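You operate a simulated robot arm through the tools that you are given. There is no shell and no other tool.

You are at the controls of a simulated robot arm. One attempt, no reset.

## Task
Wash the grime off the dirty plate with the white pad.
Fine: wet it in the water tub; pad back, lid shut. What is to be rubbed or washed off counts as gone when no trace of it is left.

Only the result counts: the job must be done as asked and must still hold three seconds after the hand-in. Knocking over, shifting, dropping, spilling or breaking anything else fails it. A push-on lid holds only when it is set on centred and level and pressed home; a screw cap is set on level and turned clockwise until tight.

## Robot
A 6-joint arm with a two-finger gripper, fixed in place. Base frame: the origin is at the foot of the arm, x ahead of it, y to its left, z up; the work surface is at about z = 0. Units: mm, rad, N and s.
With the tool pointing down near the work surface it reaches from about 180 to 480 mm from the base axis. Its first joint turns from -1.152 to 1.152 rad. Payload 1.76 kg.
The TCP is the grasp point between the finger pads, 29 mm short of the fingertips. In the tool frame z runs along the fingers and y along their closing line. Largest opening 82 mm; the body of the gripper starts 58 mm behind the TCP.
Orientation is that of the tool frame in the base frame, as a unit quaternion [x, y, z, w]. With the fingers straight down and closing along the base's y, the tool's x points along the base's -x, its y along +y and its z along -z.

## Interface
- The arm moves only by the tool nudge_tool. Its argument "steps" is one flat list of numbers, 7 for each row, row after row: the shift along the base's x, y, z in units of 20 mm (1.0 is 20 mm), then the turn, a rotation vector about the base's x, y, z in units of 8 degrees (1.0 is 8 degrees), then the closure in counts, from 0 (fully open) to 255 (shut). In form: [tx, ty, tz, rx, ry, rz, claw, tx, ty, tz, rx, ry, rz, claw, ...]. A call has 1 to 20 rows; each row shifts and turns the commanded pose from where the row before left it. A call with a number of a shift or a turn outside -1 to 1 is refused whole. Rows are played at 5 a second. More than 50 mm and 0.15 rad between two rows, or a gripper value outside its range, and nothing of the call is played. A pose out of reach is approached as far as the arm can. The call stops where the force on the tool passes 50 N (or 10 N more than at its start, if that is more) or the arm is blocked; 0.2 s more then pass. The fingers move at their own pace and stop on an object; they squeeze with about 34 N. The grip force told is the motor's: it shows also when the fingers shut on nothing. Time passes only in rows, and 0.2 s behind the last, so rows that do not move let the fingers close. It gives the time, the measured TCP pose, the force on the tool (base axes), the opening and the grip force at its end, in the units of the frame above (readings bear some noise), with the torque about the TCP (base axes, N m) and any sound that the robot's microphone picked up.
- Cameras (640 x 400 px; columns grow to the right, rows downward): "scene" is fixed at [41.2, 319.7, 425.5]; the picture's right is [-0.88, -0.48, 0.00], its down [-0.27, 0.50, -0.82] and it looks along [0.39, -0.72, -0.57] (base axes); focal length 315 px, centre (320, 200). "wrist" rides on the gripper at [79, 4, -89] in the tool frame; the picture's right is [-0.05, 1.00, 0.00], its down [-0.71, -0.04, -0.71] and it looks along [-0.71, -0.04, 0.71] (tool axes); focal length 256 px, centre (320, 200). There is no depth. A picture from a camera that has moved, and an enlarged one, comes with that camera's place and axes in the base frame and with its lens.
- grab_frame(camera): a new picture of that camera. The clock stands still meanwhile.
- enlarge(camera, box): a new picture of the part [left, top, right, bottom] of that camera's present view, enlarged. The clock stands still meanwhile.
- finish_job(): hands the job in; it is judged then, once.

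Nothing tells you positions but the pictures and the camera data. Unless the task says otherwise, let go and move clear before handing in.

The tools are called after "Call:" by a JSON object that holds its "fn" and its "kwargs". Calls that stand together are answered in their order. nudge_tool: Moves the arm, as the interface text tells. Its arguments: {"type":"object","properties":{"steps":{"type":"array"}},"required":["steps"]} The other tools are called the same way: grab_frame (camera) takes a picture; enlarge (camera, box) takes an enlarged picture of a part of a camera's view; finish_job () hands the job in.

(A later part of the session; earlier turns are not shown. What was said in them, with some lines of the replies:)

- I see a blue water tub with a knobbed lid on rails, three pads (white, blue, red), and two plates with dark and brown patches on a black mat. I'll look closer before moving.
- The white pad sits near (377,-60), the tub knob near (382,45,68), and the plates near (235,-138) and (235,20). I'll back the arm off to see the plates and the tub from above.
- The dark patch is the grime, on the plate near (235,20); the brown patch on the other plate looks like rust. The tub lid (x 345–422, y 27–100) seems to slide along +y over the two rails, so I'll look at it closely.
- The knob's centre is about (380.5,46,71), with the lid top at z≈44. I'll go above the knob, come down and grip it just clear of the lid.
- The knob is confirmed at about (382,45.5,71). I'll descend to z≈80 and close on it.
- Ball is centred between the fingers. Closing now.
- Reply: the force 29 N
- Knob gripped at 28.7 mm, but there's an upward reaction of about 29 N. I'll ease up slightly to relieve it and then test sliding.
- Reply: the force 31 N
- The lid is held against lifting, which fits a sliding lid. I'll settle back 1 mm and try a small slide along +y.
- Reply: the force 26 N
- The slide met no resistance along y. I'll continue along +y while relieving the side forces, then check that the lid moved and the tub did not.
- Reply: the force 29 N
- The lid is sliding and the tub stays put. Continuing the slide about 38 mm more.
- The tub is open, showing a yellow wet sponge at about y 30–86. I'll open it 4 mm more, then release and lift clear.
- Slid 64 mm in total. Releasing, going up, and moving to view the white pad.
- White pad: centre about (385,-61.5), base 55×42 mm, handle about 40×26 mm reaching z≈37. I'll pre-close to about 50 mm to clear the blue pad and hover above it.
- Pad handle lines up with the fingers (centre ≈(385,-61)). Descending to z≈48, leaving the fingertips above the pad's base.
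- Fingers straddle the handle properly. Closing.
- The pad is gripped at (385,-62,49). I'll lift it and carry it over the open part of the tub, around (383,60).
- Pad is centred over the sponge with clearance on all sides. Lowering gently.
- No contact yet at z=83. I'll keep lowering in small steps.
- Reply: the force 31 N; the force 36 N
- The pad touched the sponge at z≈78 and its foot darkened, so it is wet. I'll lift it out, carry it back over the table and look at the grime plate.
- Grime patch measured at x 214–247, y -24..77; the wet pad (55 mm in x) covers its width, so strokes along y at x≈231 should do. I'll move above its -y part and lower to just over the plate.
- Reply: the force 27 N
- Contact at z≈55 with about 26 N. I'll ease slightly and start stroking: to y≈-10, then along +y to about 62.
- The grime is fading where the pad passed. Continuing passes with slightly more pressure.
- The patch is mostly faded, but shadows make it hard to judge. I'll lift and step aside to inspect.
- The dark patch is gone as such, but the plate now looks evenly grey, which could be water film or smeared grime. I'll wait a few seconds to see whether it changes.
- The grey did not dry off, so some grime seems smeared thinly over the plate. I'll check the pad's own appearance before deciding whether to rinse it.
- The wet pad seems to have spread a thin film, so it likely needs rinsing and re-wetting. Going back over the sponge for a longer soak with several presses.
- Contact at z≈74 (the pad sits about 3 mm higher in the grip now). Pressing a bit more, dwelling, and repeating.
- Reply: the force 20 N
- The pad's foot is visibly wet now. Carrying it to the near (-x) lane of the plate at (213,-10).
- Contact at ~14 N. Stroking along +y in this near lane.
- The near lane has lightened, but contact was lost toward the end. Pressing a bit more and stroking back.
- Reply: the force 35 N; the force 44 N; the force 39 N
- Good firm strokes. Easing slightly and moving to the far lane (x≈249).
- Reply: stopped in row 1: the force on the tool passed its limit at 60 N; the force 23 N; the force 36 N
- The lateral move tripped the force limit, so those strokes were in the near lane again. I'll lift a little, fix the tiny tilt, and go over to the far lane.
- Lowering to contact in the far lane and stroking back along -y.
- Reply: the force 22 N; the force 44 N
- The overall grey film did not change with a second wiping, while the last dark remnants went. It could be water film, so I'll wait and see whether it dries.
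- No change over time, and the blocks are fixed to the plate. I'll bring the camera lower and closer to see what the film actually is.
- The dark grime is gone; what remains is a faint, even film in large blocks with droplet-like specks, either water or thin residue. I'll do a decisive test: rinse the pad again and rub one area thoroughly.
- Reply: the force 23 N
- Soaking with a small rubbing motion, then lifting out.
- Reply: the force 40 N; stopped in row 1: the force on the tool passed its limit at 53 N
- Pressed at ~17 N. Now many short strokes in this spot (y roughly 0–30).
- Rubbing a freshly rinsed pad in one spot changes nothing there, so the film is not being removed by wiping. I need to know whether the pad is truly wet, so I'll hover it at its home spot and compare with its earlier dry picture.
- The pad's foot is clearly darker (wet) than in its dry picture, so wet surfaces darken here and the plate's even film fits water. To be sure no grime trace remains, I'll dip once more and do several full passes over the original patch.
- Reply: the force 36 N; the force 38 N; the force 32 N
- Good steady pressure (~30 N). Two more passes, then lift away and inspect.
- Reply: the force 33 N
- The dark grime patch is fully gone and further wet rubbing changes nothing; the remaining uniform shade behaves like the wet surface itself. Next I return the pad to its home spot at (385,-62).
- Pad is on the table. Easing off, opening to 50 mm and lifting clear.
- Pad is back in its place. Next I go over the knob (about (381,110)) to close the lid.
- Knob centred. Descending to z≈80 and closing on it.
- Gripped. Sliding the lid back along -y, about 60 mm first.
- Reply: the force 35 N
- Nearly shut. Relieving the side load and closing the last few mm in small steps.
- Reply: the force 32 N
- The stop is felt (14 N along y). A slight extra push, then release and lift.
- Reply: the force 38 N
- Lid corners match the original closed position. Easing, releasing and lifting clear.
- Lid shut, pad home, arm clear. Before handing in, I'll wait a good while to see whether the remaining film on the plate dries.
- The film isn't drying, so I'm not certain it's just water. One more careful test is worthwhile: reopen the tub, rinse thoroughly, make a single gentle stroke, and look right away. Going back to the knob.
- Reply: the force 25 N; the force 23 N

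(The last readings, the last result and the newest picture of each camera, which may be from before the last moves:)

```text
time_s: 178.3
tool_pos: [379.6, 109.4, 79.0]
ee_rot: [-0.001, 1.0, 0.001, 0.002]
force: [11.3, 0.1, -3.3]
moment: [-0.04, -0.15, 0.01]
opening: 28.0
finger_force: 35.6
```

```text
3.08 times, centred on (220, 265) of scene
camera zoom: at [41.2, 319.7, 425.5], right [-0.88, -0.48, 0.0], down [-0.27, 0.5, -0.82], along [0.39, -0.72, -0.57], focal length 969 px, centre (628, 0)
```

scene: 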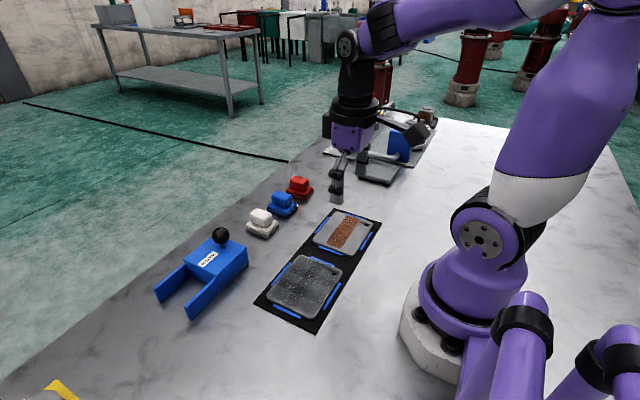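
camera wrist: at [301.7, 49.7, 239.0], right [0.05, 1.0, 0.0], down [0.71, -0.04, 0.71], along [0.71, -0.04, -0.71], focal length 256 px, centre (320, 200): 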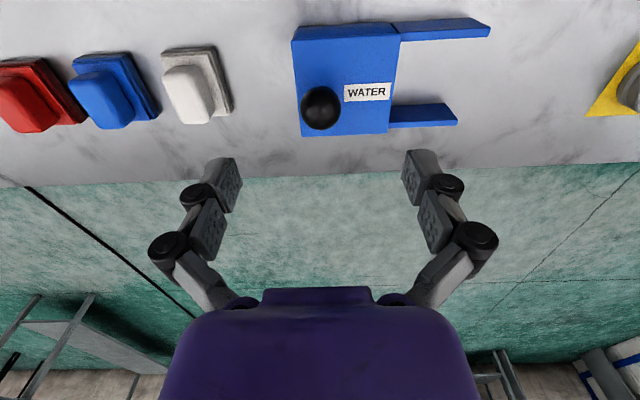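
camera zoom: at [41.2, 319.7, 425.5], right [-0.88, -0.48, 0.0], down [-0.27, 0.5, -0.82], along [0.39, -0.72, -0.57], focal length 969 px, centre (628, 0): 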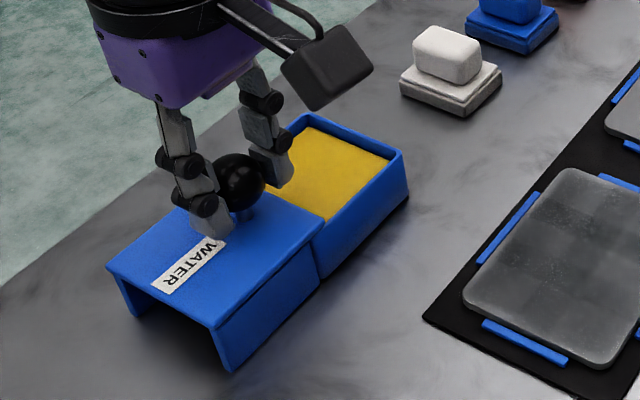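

Open again. Releasing and going to fetch the pad.

Call:
{"fn": "nudge_tool", "kwargs": {"steps": [0, 0, 0, 0, 0, 0, 160, 0, 0, 0, 0, 0, 0, 60, 0, 0, 0, 0, 0, 0, 0, 0, 0, 0.5, 0, 0, 0, 0, 0, 0, 1, 0, 0, 0, 0, 0, 0, 0.9, 0, 0, 0, 0, 0, -0.95, 0, 0, 0, 0, 0, 0, -0.95, 0, 0, 0, 0, 0, 0, -0.95, 0, 0, 0, 0, 0, 0, -0.95, 0, 0, 0, 0, 50, 0, -0.95, 0, 0, 0, 0, 100, 0.05, -0.95, 0, 0, 0, 0, 100, 0.05, -0.95, 0, 0, 0, 0, 100, 0.05, -0.95, 0, 0, 0, 0, 100, 0.05, -0.95, 0, 0, 0, 0, 100, 0, 0, 0, 0, 0, 0, 100]}}

Call:
{"fn": "grab_frame", "kwargs": {"camera": "wrist"}}

```text
time_s: 181.7
tool_pos: [384.5, -60.6, 129.3]
ee_rot: [-0.001, 1.0, 0.001, 0.001]
force: [0.5, 0.1, 0.2]
moment: [0.0, 0.0, 0.01]
opening: 49.6
finger_force: 0.1
```

```text
taken
camera wrist: at [304.9, -57.1, 217.3], right [0.05, 1.0, 0.0], down [0.7, -0.04, 0.71], along [0.71, -0.04, -0.71], focal length 256 px, centre (320, 200)
```

wrist: 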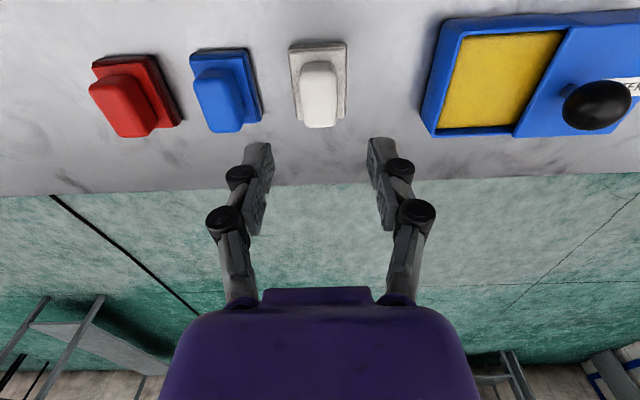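

Call:
{"fn": "nudge_tool", "kwargs": {"steps": [0, -0.04, -0.82, 0, 0, 0, 100, 0, 0, -0.82, 0, 0, 0, 100, 0, 0, -0.82, 0, 0, 0, 100, 0, 0, -0.82, 0, 0, 0, 100, 0, 0, -0.8, 0, 0, 0, 100, 0, 0, 0, 0, 0, 0, 100, 0, 0, 0, 0, 0, 0, 255, 0, 0, 0, 0, 0, 0, 255, 0, 0, 0, 0, 0, 0, 255]}}

Call:
{"fn": "enlarge", "kwargs": {"camera": "scene", "box": [215, 165, 335, 245]}}

```text
time_s: 183.7
tool_pos: [384.0, -61.1, 46.9]
ee_rot: [-0.001, 1.0, 0.001, 0.001]
force: [0.3, 1.9, 9.5]
moment: [0.09, 0.02, 0.0]
opening: 24.7
finger_force: 33.5
```

```text
5.00 times, centred on (275, 205) of scene
camera zoom: at [41.1, 319.7, 425.5], right [-0.88, -0.48, 0.0], down [-0.27, 0.5, -0.82], along [0.39, -0.72, -0.57], focal length 1574 px, centre (545, 175)
```

zoom: 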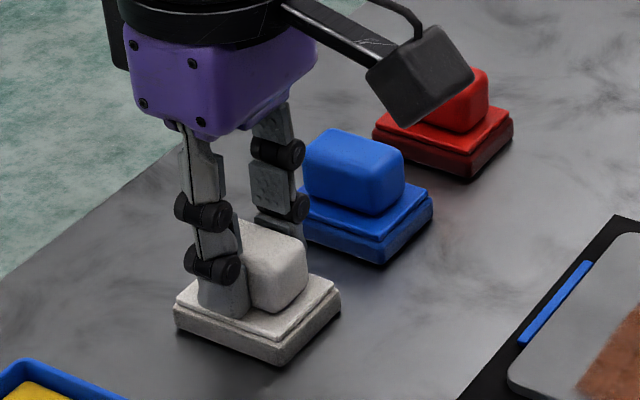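

Call:
{"fn": "nudge_tool", "kwargs": {"steps": [0, 0, 0.3, 0, 0, 0, 255, 0, 0, 0.95, 0, 0, 0, 255, 0, 0, 0.95, 0, 0, 0, 255, 0, 0, 0.95, 0, 0, 0, 255, 0, 0.88, 0, 0, 0, 0, 255, 0, 0.88, 0, 0, 0, 0, 255, 0, 0.88, 0, 0, 0, 0, 255, 0, 0.88, 0, 0, 0, 0, 255, -0.05, 0.88, 0, 0, 0, 0, 255, 0, 0.88, 0, 0, 0, 0, 255, 0, 0.85, 0, 0, 0, 0, 255, 0, 0, -0.8, 0, 0, 0, 255, 0, 0, -0.7, 0, 0, 0, 255, 0, 0, 0, 0, 0, 0, 255]}}

Call:
{"fn": "grab_frame", "kwargs": {"camera": "wrist"}}

Call:
{"fn": "enlarge", "kwargs": {"camera": "scene", "box": [180, 200, 270, 270]}}

```text
time_s: 186.7
tool_pos: [383.7, 60.0, 79.2]
ee_rot: [-0.001, 1.0, 0.001, 0.001]
force: [-0.1, -0.6, -0.6]
moment: [0.04, -0.01, 0.03]
opening: 25.0
finger_force: 34.2
```

```text
taken
camera wrist: at [304.0, 64.7, 168.1], right [0.05, 1.0, 0.0], down [0.7, -0.04, 0.71], along [0.71, -0.04, -0.71], focal length 256 px, centre (320, 200)
```

wrist: 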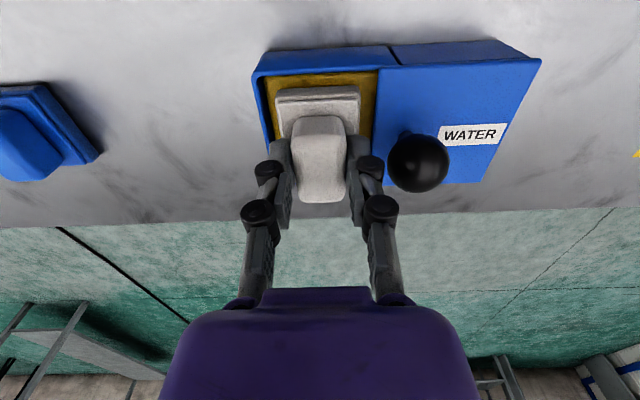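

```text
5.71 times, centred on (225, 235) of scene
camera zoom: at [41.2, 319.7, 425.5], right [-0.88, -0.48, 0.0], down [-0.27, 0.5, -0.82], along [0.39, -0.72, -0.57], focal length 1799 px, centre (863, 0)
```

zoom: 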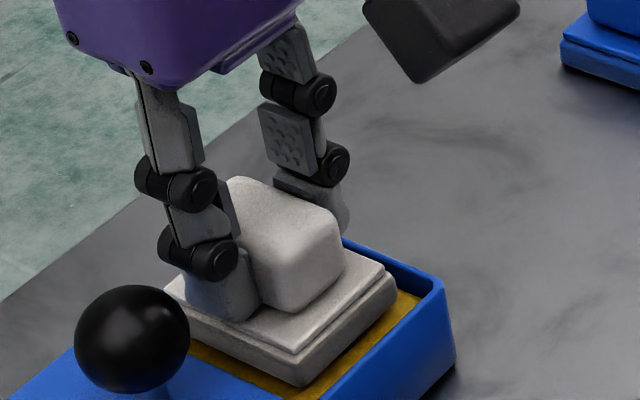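

Call:
{"fn": "nudge_tool", "kwargs": {"steps": [0, 0.05, -0.1, 0, 0, 0, 255, 0, 0, -0.05, 0, 0, 0, 255, 0, 0, 0, 0, 0, 0, 255]}}

Call:
{"fn": "nudge_tool", "kwargs": {"steps": [0, 0, -0.05, 0, 0, 0, 255, 0, 0, 0, 0, 0, 0, 255]}}

```text
time_s: 187.5
tool_pos: [382.4, 60.9, 76.3]
ee_rot: [0.0, 1.0, 0.001, 0.001]
force: [-0.2, 1.1, -0.2]
moment: [0.0, -0.02, 0.04]
opening: 24.9
finger_force: 33.8
```

```text
time_s: 188.1
tool_pos: [383.6, 61.7, 77.0]
ee_rot: [-0.001, 1.0, 0.001, 0.002]
force: [-5.4, -0.3, 16.7]
moment: [-0.05, 0.23, -0.04]
opening: 24.6
finger_force: 34.2
```

Contact. Long soak with repeated presses.

Call:
{"fn": "nudge_tool", "kwargs": {"steps": [0, 0, 0, 0, 0, 0, 255, 0, 0, 0, 0, 0, 0, 255, 0, 0, 0, 0, 0, 0, 255, 0, 0, 0.3, 0, 0, 0, 255, 0, 0, -0.3, 0, 0, 0, 255, 0, 0, 0, 0, 0, 0, 255, 0, 0, 0, 0, 0, 0, 255, 0, 0, 0.3, 0, 0, 0, 255, 0, 0, -0.3, 0, 0, 0, 255, 0, 0, 0, 0, 0, 0, 255, 0, 0, 0, 0, 0, 0, 255, 0, 0.15, 0, 0, 0, 0, 255, 0, -0.15, 0, 0, 0, 0, 255, 0, -0.15, 0, 0, 0, 0, 255, 0, 0.15, 0, 0, 0, 0, 255, 0, 0, 0, 0, 0, 0, 255, 0, 0, 0, 0, 0, 0, 255, 0, 0, 0, 0, 0, 0, 255, 0, 0, 0, 0, 0, 0, 255, 0, 0, 0, 0, 0, 0, 255]}}

Call:
{"fn": "nudge_tool", "kwargs": {"steps": [0, 0, 0, 0, 0, 0, 255, 0, 0, 0, 0, 0, 0, 255, 0, 0, 0, 0, 0, 0, 255, 0, 0, 0, 0, 0, 0, 255, 0, 0, 0, 0, 0, 0, 255, 0, 0, 0, 0, 0, 0, 255, 0, 0, 0, 0, 0, 0, 255, 0, 0, 0, 0, 0, 0, 255, 0, 0, 0, 0, 0, 0, 255, 0, 0, 0, 0, 0, 0, 255, 0, 0, 0, 0, 0, 0, 255, 0, 0, 0, 0, 0, 0, 255, 0, 0, 0, 0, 0, 0, 255, 0, 0, 0, 0, 0, 0, 255]}}

Call:
{"fn": "enlarge", "kwargs": {"camera": "scene", "box": [180, 200, 270, 270]}}

```text
time_s: 192.3
tool_pos: [383.5, 60.2, 75.7]
ee_rot: [-0.001, 1.0, 0.001, 0.002]
force: [3.5, -11.2, 14.9]
moment: [-0.33, -0.21, -0.07]
opening: 24.8
finger_force: 34.1
```

```text
time_s: 195.3
tool_pos: [383.5, 61.8, 75.7]
ee_rot: [0.0, 1.0, 0.001, 0.001]
force: [-1.1, 2.9, 9.0]
moment: [0.06, 0.0, 0.0]
opening: 24.7
finger_force: 33.8
```

```text
5.71 times, centred on (225, 235) of scene
camera zoom: at [41.1, 319.7, 425.5], right [-0.88, -0.48, 0.0], down [-0.27, 0.5, -0.82], along [0.39, -0.72, -0.57], focal length 1799 px, centre (863, 0)
```

zoom: 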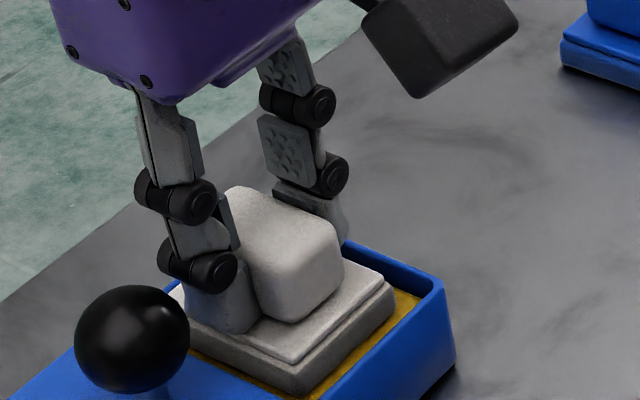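

Call:
{"fn": "nudge_tool", "kwargs": {"steps": [0, 0, 0.3, 0, 0, 0, 255, 0, 0, 0.75, 0, 0, 0, 255, 0, 0, 0.75, 0, 0, 0, 255, -0.944, -0.397, -0.19, 0, 0, 0, 255, -0.944, -0.397, -0.19, 0, 0, 0, 255, -0.944, -0.397, -0.19, 0, 0, 0, 255, -0.944, -0.397, -0.19, 0, 0, 0, 255, -0.944, -0.397, -0.19, 0, 0, 0, 255, -0.944, -0.397, -0.19, 0, 0, 0, 255, -0.944, -0.397, -0.19, 0, 0, 0, 255, -0.944, -0.397, -0.19, 0, 0, 0, 255, -0.944, -0.397, -0.19, 0, 0, 0, 255, 0, 0, -0.7, 0, 0, 0, 255, 0, 0, 0, 0, 0, 0, 255]}}

Call:
{"fn": "nudge_tool", "kwargs": {"steps": [0, 0, -0.2, 0, 0, 0, 255, 0, 0, 0, 0, 0, 0, 255]}}

```text
time_s: 198.3
tool_pos: [213.7, -9.0, 63.7]
ee_rot: [-0.001, 1.0, 0.0, 0.001]
force: [-0.5, 0.6, -0.2]
moment: [-0.01, 0.01, -0.01]
opening: 25.0
finger_force: 33.8
```

```text
time_s: 198.9
tool_pos: [212.3, -9.1, 59.0]
ee_rot: [-0.002, 1.0, 0.001, 0.001]
force: [0.1, -0.5, 0.4]
moment: [0.02, -0.01, -0.04]
opening: 24.8
finger_force: 34.0
```

Call:
{"fn": "nudge_tool", "kwargs": {"steps": [0, 0, -0.12, 0, 0, 0, 255, 0, 0, 0, 0, 0, 0, 255]}}

Call:
{"fn": "nudge_tool", "kwargs": {"steps": [0, 0, -0.04, 0, 0, 0, 255, 0, 0, 0, 0, 0, 0, 255]}}

```text
time_s: 199.5
tool_pos: [213.5, -9.1, 57.6]
ee_rot: [-0.001, 1.0, 0.002, 0.001]
force: [0.5, -0.9, -0.8]
moment: [0.02, 0.01, -0.03]
opening: 24.9
finger_force: 33.9
```

```text
time_s: 200.1
tool_pos: [212.6, -9.7, 56.7]
ee_rot: [-0.001, 1.0, 0.001, 0.001]
force: [-0.2, -0.1, -0.6]
moment: [0.01, 0.01, -0.03]
opening: 25.1
finger_force: 33.7
```

Call:
{"fn": "nudge_tool", "kwargs": {"steps": [0, 0, -0.03, 0, 0, 0, 255, 0, 0, 0, 0, 0, 0, 255]}}

Call:
{"fn": "nudge_tool", "kwargs": {"steps": [0, 0, -0.02, 0, 0, 0, 255, 0, 0, 0, 0, 0, 0, 255]}}

```text
time_s: 200.7
tool_pos: [213.6, -9.4, 56.2]
ee_rot: [-0.001, 1.0, 0.001, 0.001]
force: [-1.0, 1.8, 8.5]
moment: [0.04, 0.22, 0.01]
opening: 24.8
finger_force: 33.9
```

```text
time_s: 201.3
tool_pos: [213.7, -9.4, 55.9]
ee_rot: [-0.001, 1.0, 0.001, 0.002]
force: [-5.1, -0.3, 30.4]
moment: [0.03, 0.48, 0.01]
opening: 25.1
finger_force: 33.8
```

Call:
{"fn": "nudge_tool", "kwargs": {"steps": [0, 0, 0.016, 0, 0, 0, 255, 0, 0.4, 0, 0, 0, 0, 255, 0, 0.4, 0, 0, 0, 0, 255, 0, 0.4, 0, 0, 0, 0, 255]}}

Call:
{"fn": "nudge_tool", "kwargs": {"steps": [0, 0.4, 0, 0, 0, 0, 255, 0, 0.4, 0, 0, 0, 0, 255, 0, 0.4, 0, 0, 0, 0, 255]}}

Call:
{"fn": "nudge_tool", "kwargs": {"steps": [0, 0.4, 0, 0, 0, 0, 255, 0, 0.4, 0, 0, 0, 0, 255, 0, 0.4, 0, 0, 0, 0, 255]}}

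Call:
{"fn": "enlarge", "kwargs": {"camera": "scene", "box": [240, 180, 390, 340]}}

Call:
{"fn": "nudge_tool", "kwargs": {"steps": [0, 0, 0.5, 0, 0, 0, 255, 0, 0, 1, 0, 0, 0, 255, 0, 0, 1, 0, 0, 0, 255, -0.08, -0.88, 0.5, 0, 0, 0, 255, -0.08, -0.88, 0.5, 0, 0, 0, 255, -0.08, -0.88, 0.5, 0, 0, 0, 255, -0.08, -0.88, 0.5, 0, 0, 0, 255, -0.08, -0.88, 0.5, 0, 0, 0, 255, -0.08, -0.88, 0, 0, 0, 0, 255, -0.08, -0.88, 0, 0, 0, 0, 255, 0, 0, 0, 0, 0, 0, 255]}}

Call:
{"fn": "enlarge", "kwargs": {"camera": "scene", "box": [250, 200, 390, 340]}}

Call:
{"fn": "enlarge", "kwargs": {"camera": "wrist", "box": [350, 30, 500, 150]}}

```text
time_s: 202.3
tool_pos: [214.0, 14.7, 56.3]
ee_rot: [-0.001, 1.0, 0.0, 0.001]
force: [0.5, -6.9, 13.6]
moment: [-0.29, -0.3, -0.15]
opening: 24.8
finger_force: 34.6
```

```text
time_s: 203.1
tool_pos: [212.6, 39.0, 55.9]
ee_rot: [-0.002, 1.0, 0.002, -0.001]
force: [0.3, -0.3, 0.3]
moment: [-0.02, 0.01, -0.01]
opening: 24.8
finger_force: 33.9
```

```text
time_s: 203.9
tool_pos: [213.4, 63.4, 56.7]
ee_rot: [0.0, 1.0, 0.001, 0.001]
force: [0.7, 0.1, -0.1]
moment: [0.01, 0.02, 0.01]
opening: 25.0
finger_force: 33.9
```

```text
2.50 times, centred on (315, 260) of scene
camera zoom: at [41.2, 319.7, 425.5], right [-0.88, -0.48, 0.0], down [-0.27, 0.5, -0.82], along [0.39, -0.72, -0.57], focal length 787 px, centre (332, 50)
```

zoom: 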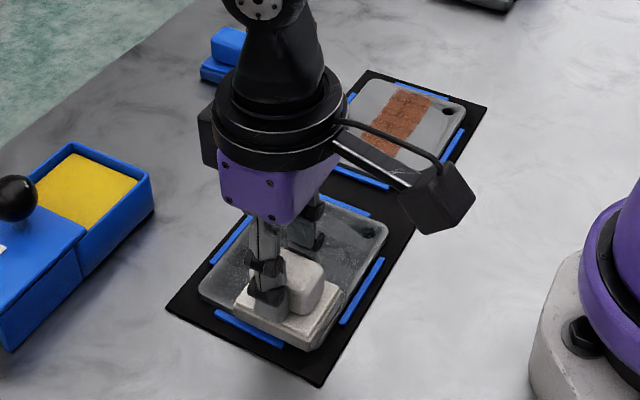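

```text
time_s: 206.3
tool_pos: [202.2, -61.1, 156.7]
ee_rot: [-0.001, 1.0, 0.0, 0.0]
force: [0.5, 0.5, -0.8]
moment: [-0.03, 0.0, 0.02]
opening: 24.9
finger_force: 34.5
```

```text
2.86 times, centred on (320, 270) of scene
camera zoom: at [41.2, 319.7, 425.5], right [-0.88, -0.48, 0.0], down [-0.27, 0.5, -0.82], along [0.39, -0.72, -0.57], focal length 900 px, centre (320, 0)
```

zoom: 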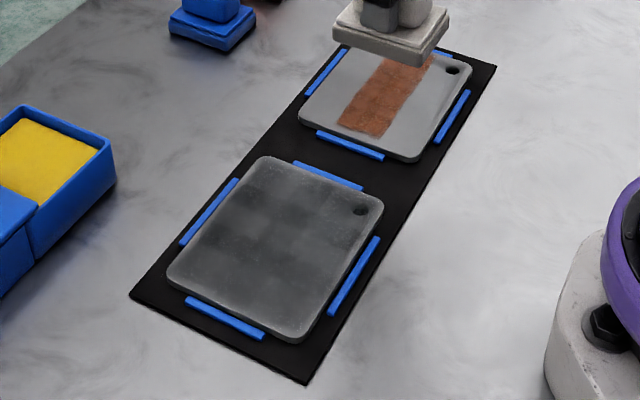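

```text
3.33 times, centred on (425, 90) of wrist
camera zoom: at [122.9, -56.4, 244.6], right [0.05, 1.0, 0.0], down [0.7, -0.04, 0.71], along [0.71, -0.04, -0.71], focal length 853 px, centre (-30, 567)
```

zoom: 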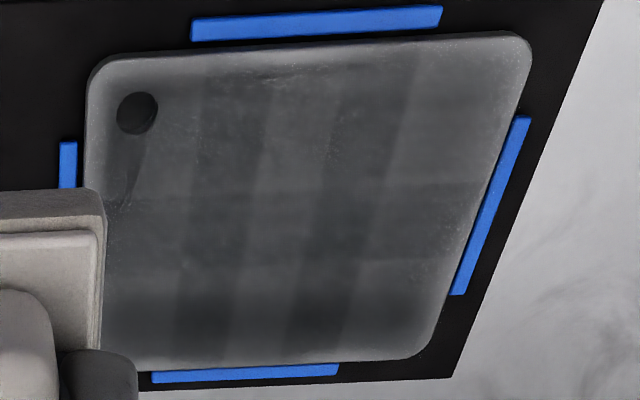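

A gentle stroke with a freshly soaked pad changed nothing either: the film is static and unrelated to rubbing, consistent with the plate simply being wet, and the grime patch itself is entirely gone. Returning the pad home.

Call:
{"fn": "nudge_tool", "kwargs": {"steps": [1, 0, -0.3, 0, 0, 0, 255, 1, 0, -0.3, 0, 0, 0, 255, 1, 0, -0.3, 0, 0, 0, 255, 1, 0, -0.3, 0, 0, 0, 255, 1, 0, -0.3, 0, 0, 0, 255, 1, 0, -0.3, 0, 0, 0, 255, 1, 0, -0.3, 0, 0, 0, 255, 1, 0, -0.3, 0, 0, 0, 255, 1, 0, -0.3, 0, 0, 0, 255, 0.15, 0, -0.95, 0, 0, 0, 255, 0, 0, -0.9, 0, 0, 0, 255, 0, 0, 0, 0, 0, 0, 255]}}

Call:
{"fn": "enlarge", "kwargs": {"camera": "scene", "box": [235, 195, 305, 245]}}

```text
time_s: 208.9
tool_pos: [384.7, -59.0, 64.0]
ee_rot: [-0.001, 1.0, 0.001, 0.001]
force: [0.3, 0.1, -0.2]
moment: [0.0, 0.02, -0.01]
opening: 24.8
finger_force: 34.1
```

```text
8.00 times, centred on (270, 220) of scene
camera zoom: at [41.2, 319.7, 425.5], right [-0.88, -0.48, 0.0], down [-0.27, 0.5, -0.82], along [0.39, -0.72, -0.57], focal length 2519 px, centre (720, 40)
```

zoom: 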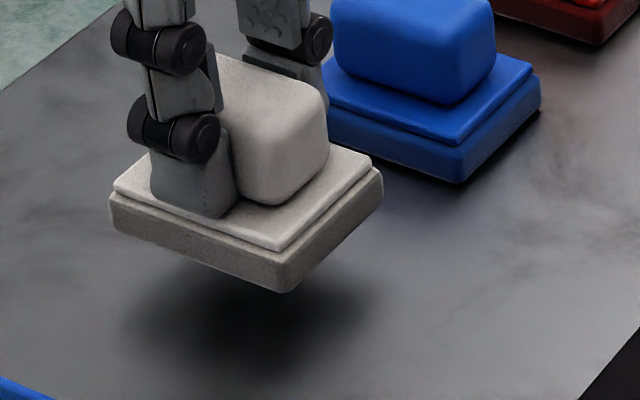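

Call:
{"fn": "nudge_tool", "kwargs": {"steps": [0, -0.1, -0.5, 0, 0, 0, 255, 0, 0, -0.2, 0, 0, 0, 255, 0, 0, 0, 0, 0, 0, 255]}}

Call:
{"fn": "nudge_tool", "kwargs": {"steps": [0, 0, -0.06, 0, 0, 0, 255, 0, 0, 0, 0, 0, 0, 255]}}

Call:
{"fn": "nudge_tool", "kwargs": {"steps": [0, 0, -0.04, 0, 0, 0, 255, 0, 0, 0, 0, 0, 0, 255]}}

Call:
{"fn": "enlarge", "kwargs": {"camera": "scene", "box": [235, 195, 305, 245]}}

```text
time_s: 209.7
tool_pos: [384.7, -63.1, 51.2]
ee_rot: [-0.001, 1.0, 0.001, 0.002]
force: [0.3, 0.0, -0.6]
moment: [-0.01, -0.02, -0.02]
opening: 24.8
finger_force: 34.3
```

```text
time_s: 210.3
tool_pos: [384.2, -62.4, 50.1]
ee_rot: [0.0, 1.0, 0.001, 0.001]
force: [-0.2, 0.3, -1.1]
moment: [0.0, 0.01, 0.01]
opening: 24.7
finger_force: 33.9
```

```text
time_s: 210.9
tool_pos: [385.2, -62.1, 49.7]
ee_rot: [-0.001, 1.0, 0.001, 0.001]
force: [0.0, -0.5, -0.8]
moment: [-0.03, -0.02, 0.01]
opening: 25.1
finger_force: 34.2
```

```text
8.00 times, centred on (270, 220) of scene
camera zoom: at [41.2, 319.7, 425.5], right [-0.88, -0.48, 0.0], down [-0.27, 0.5, -0.82], along [0.39, -0.72, -0.57], focal length 2519 px, centre (720, 40)
```

zoom: 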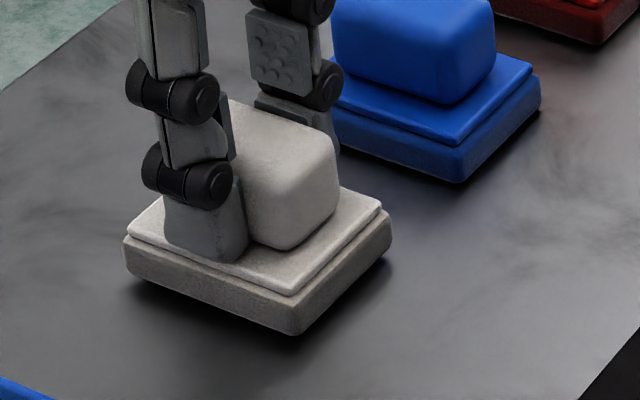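

Call:
{"fn": "nudge_tool", "kwargs": {"steps": [-0.04, 0, -0.08, 0, 0, 0, 255, 0, 0, 0, 0, 0, 0, 255]}}

Call:
{"fn": "nudge_tool", "kwargs": {"steps": [0, 0, -0.05, 0, 0, 0, 255, 0, 0, 0, 0, 0, 0, 255]}}

```text
time_s: 211.5
tool_pos: [384.1, -62.3, 47.6]
ee_rot: [-0.001, 1.0, 0.001, 0.001]
force: [0.3, 0.5, -0.1]
moment: [0.02, -0.01, -0.01]
opening: 25.1
finger_force: 33.7
```

```text
time_s: 212.1
tool_pos: [384.3, -62.8, 46.4]
ee_rot: [-0.001, 1.0, 0.001, 0.001]
force: [-1.0, -0.3, 1.3]
moment: [-0.05, -0.01, -0.03]
opening: 24.6
finger_force: 34.4
```

Call:
{"fn": "nudge_tool", "kwargs": {"steps": [0, 0, -0.03, 0, 0, 0, 255, 0, 0, 0, 0, 0, 0, 255]}}

```text
time_s: 212.7
tool_pos: [383.6, -62.2, 46.6]
ee_rot: [0.0, 1.0, 0.001, 0.002]
force: [-4.9, 0.4, 11.0]
moment: [-0.02, 0.04, 0.03]
opening: 25.1
finger_force: 34.5
```

Pad touches the table. Releasing, lifting, and travelling back to the knob.

Call:
{"fn": "nudge_tool", "kwargs": {"steps": [0, 0, 0.015, 0, 0, 0, 255, 0, 0, 0, 0, 0, 0, 180, 0, 0, 0, 0, 0, 0, 130, 0, 0, 0, 0, 0, 0, 100, 0, 0, 0.5, 0, 0, 0, 100, 0, 0, 0.9, 0, 0, 0, 100, 0, 0, 0.9, 0, 0, 0, 100, 0, 0, 0.9, 0, 0, 0, 100, 0, 0, 1, 0, 0, 0, 100, 0, 0, 1, 0, 0, 0, 50, 0, 0, 0, 0, 0, 0, 0]}}

Call:
{"fn": "enlarge", "kwargs": {"camera": "scene", "box": [235, 195, 305, 245]}}

Call:
{"fn": "nudge_tool", "kwargs": {"steps": [0, 0.95, 0, 0, 0, 0, 0, 0, 0.95, 0, 0, 0, 0, 0, 0, 0.95, 0, 0, 0, 0, 0, 0, 0.95, 0, 0, 0, 0, 0, 0, 0.95, 0, 0, 0, 0, 0, 0, 0.95, 0, 0, 0, 0, 0, -0.04, 0.95, 0, 0, 0, 0, 0, -0.04, 0.95, 0, 0, 0, 0, 0, -0.04, 0.95, 0, 0, 0, 0, 0, 0, 0, 0, 0, 0, 0, 0]}}

Call:
{"fn": "grab_frame", "kwargs": {"camera": "wrist"}}

```text
time_s: 215.1
tool_pos: [383.7, -62.0, 151.1]
ee_rot: [-0.001, 1.0, 0.001, 0.001]
force: [0.0, -0.5, 0.1]
moment: [0.0, 0.01, -0.02]
opening: 81.8
finger_force: 0.0
```

```text
8.00 times, centred on (270, 220) of scene
camera zoom: at [41.2, 319.7, 425.5], right [-0.88, -0.48, 0.0], down [-0.27, 0.5, -0.82], along [0.39, -0.72, -0.57], focal length 2519 px, centre (720, 40)
```

zoom: 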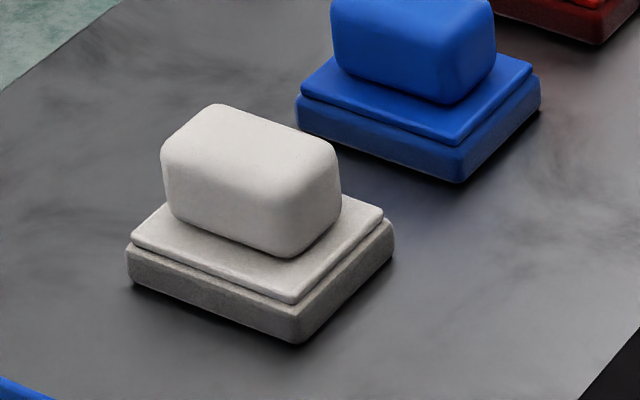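

```text
time_s: 217.3
tool_pos: [383.4, 109.6, 149.4]
ee_rot: [-0.001, 1.0, 0.001, 0.0]
force: [0.0, 0.2, 0.1]
moment: [0.0, 0.04, -0.01]
opening: 82.2
finger_force: 0.1
```

```text
taken
camera wrist: at [303.1, 112.9, 238.1], right [0.05, 1.0, 0.0], down [0.7, -0.04, 0.71], along [0.71, -0.04, -0.71], focal length 256 px, centre (320, 200)
```

wrist: 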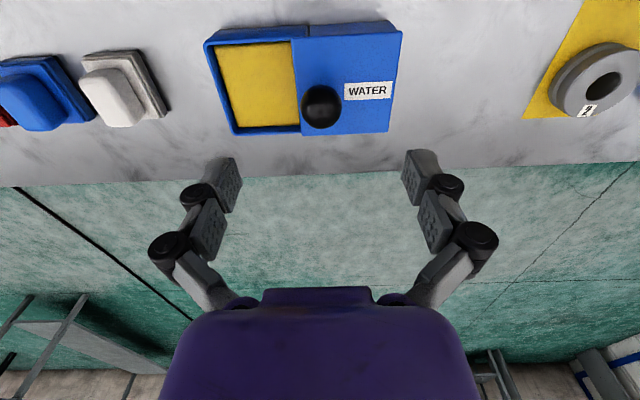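

Call:
{"fn": "nudge_tool", "kwargs": {"steps": [-0.08, 0, -0.865, 0, 0, 0, 0, 0, 0, -0.865, 0, 0, 0, 0, 0, 0, -0.865, 0, 0, 0, 0, 0, 0, -0.865, 0, 0, 0, 0, 0, 0, 0, 0, 0, 0, 0, 0, 0, 0, 0, 0, 0, 255, 0, 0, 0, 0, 0, 0, 255, 0, 0, 0, 0, 0, 0, 255]}}

Call:
{"fn": "nudge_tool", "kwargs": {"steps": [0, -0.1, 0.03, 0, 0, 0, 255, 0, -0.35, 0, 0, 0, 0, 255, 0, -0.35, 0, 0, 0, 0, 255, 0, -0.35, 0, 0, 0, 0, 255, 0, -0.35, 0, 0, 0, 0, 255, 0, -0.35, 0, 0, 0, 0, 255, 0, -0.35, 0, 0, 0, 0, 255, 0, -0.35, 0, 0, 0, 0, 255, 0, -0.35, 0, 0, 0, 0, 255, 0, -0.1, 0, 0, 0, 0, 255]}}

```text
time_s: 219.1
tool_pos: [380.4, 109.5, 81.1]
ee_rot: [-0.001, 1.0, 0.001, 0.003]
force: [-4.1, 1.0, 23.1]
moment: [-0.02, -0.03, 0.03]
opening: 28.1
finger_force: 36.3
```

```text
time_s: 221.3
tool_pos: [380.5, 49.3, 83.3]
ee_rot: [-0.001, 1.0, 0.001, 0.002]
force: [-0.4, 0.8, 22.5]
moment: [0.01, -0.15, 0.0]
opening: 28.5
finger_force: 35.8
```

Call:
{"fn": "nudge_tool", "kwargs": {"steps": [0, -0.1, 0.02, 0, 0, 0, 255, 0, -0.08, 0, 0, 0, 0, 255, 0, 0, 0, 0, 0, 0, 255]}}

Call:
{"fn": "nudge_tool", "kwargs": {"steps": [0, -0.05, 0, 0, 0, 0, 255, 0, 0, 0, 0, 0, 0, 255]}}

```text
time_s: 222.1
tool_pos: [379.8, 45.6, 80.8]
ee_rot: [-0.001, 1.0, 0.001, 0.001]
force: [9.8, 9.7, 1.8]
moment: [0.14, -0.31, 0.01]
opening: 28.3
finger_force: 35.9
```

```text
time_s: 222.7
tool_pos: [380.9, 44.6, 81.2]
ee_rot: [-0.004, 1.0, 0.002, 0.002]
force: [15.9, 27.3, -11.7]
moment: [0.43, -0.33, 0.12]
opening: 28.3
finger_force: 35.9
```

The lid is at its stop again. Easing, releasing, lifting and moving clear.

Call:
{"fn": "nudge_tool", "kwargs": {"steps": [0, 0.04, -0.02, 0, 0, 0, 255, 0, 0, 0, 0, 0, 0, 160, 0, 0, 0, 0, 0, 0, 60, 0, 0, 0, 0, 0, 0, 0, 0, 0, 0.5, 0, 0, 0, 0, 0, 0, 1, 0, 0, 0, 0, 0, 0, 1, 0, 0, 0, 0, 0, 0, 1, 0, 0, 0, 0, -1, -0.7, 0.4, 0, 0, 0, 0, -1, -0.7, 0.2, 0, 0, 0, 0, -1, -0.7, 0, 0, 0, 0, 0, -1, -0.7, 0, 0, 0, 0, 0, -1, -0.7, 0, 0, 0, 0, 0, -1, -0.7, 0, 0, 0, 0, 0, -1, -0.7, 0, 0, 0, 0, 0, -1, -0.7, 0, 0, 0, 0, 0, 0, 0, 0, 0, 0, 0, 0]}}

Call:
{"fn": "grab_frame", "kwargs": {"camera": "scene"}}

Call:
{"fn": "enlarge", "kwargs": {"camera": "scene", "box": [140, 200, 300, 330]}}

Call:
{"fn": "grab_frame", "kwargs": {"camera": "wrist"}}

```text
time_s: 226.3
tool_pos: [220.8, -67.4, 162.7]
ee_rot: [-0.001, 1.0, 0.0, 0.001]
force: [0.5, 0.1, 0.2]
moment: [0.01, -0.02, 0.01]
opening: 82.0
finger_force: 0.1
```

```text
taken
```

scene: 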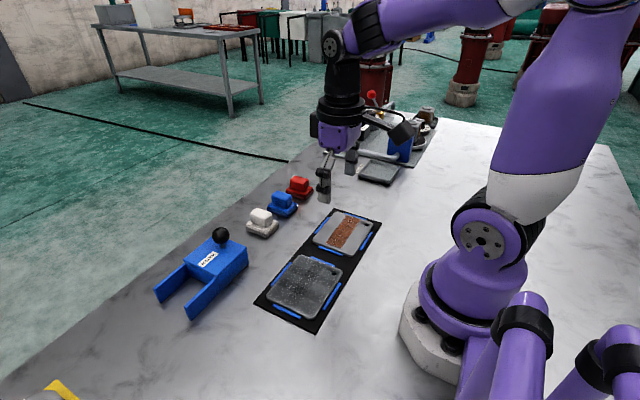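

```text
3.08 times, centred on (220, 265) of scene
camera zoom: at [41.2, 319.7, 425.5], right [-0.88, -0.48, 0.0], down [-0.27, 0.5, -0.82], along [0.39, -0.72, -0.57], focal length 969 px, centre (628, 0)
```

zoom: 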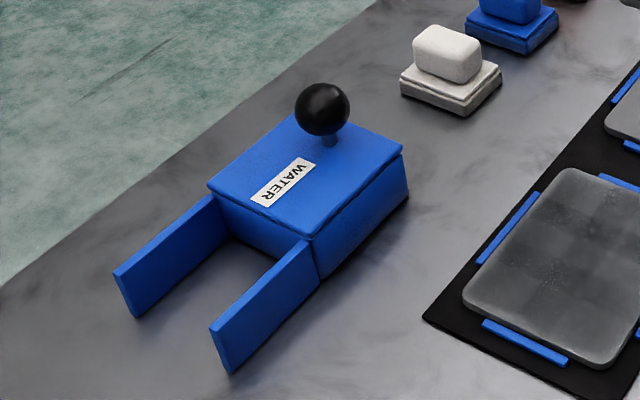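

```text
taken
camera wrist: at [140.9, -63.8, 251.4], right [0.05, 1.0, 0.0], down [0.7, -0.04, 0.71], along [0.71, -0.04, -0.71], focal length 256 px, centre (320, 200)
```

wrist: 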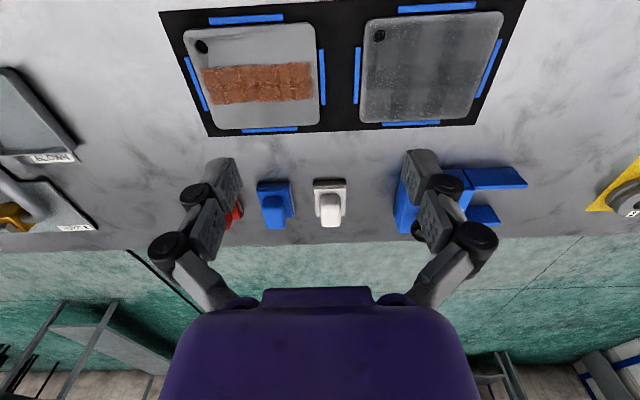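

The lid is shut, the pad is home, the arm is clear, and the dark grime patch is gone; the plate keeps a speckled grey film I take to be water. Handing in.

Call:
{"fn": "finish_job", "kwargs": {}}

```text
The job is handed in.
```

I wetted the white pad and washed the dark grime patch off the plate. The pad is back in its place, the tub lid is shut, and the job is handed in.

**The doubt:** the whole washed plate now has an even grey film with small light specks. It appeared after the first strokes. It did not change when I rinsed the pad and rubbed again, hard or gently, or over more than 20 seconds of waiting. I take it to be water, because the pad's foot also darkened when it got wet. I couldn't rule out thinly smeared grime, though, and if that is what it is, the plate would not count as clean.

- **Plate choice:** I washed the plate with the dark patch. I took the brown patch on the other plate to be rust and left it alone.
- **Pad:** I dipped it five times in all. It sits within about 1 mm of where it started.
- **Lid:** it slides rather than presses on. I pushed it to its stop, and its corners match the starting picture.
- **Other items:** I saw no sign that anything else was moved or knocked.
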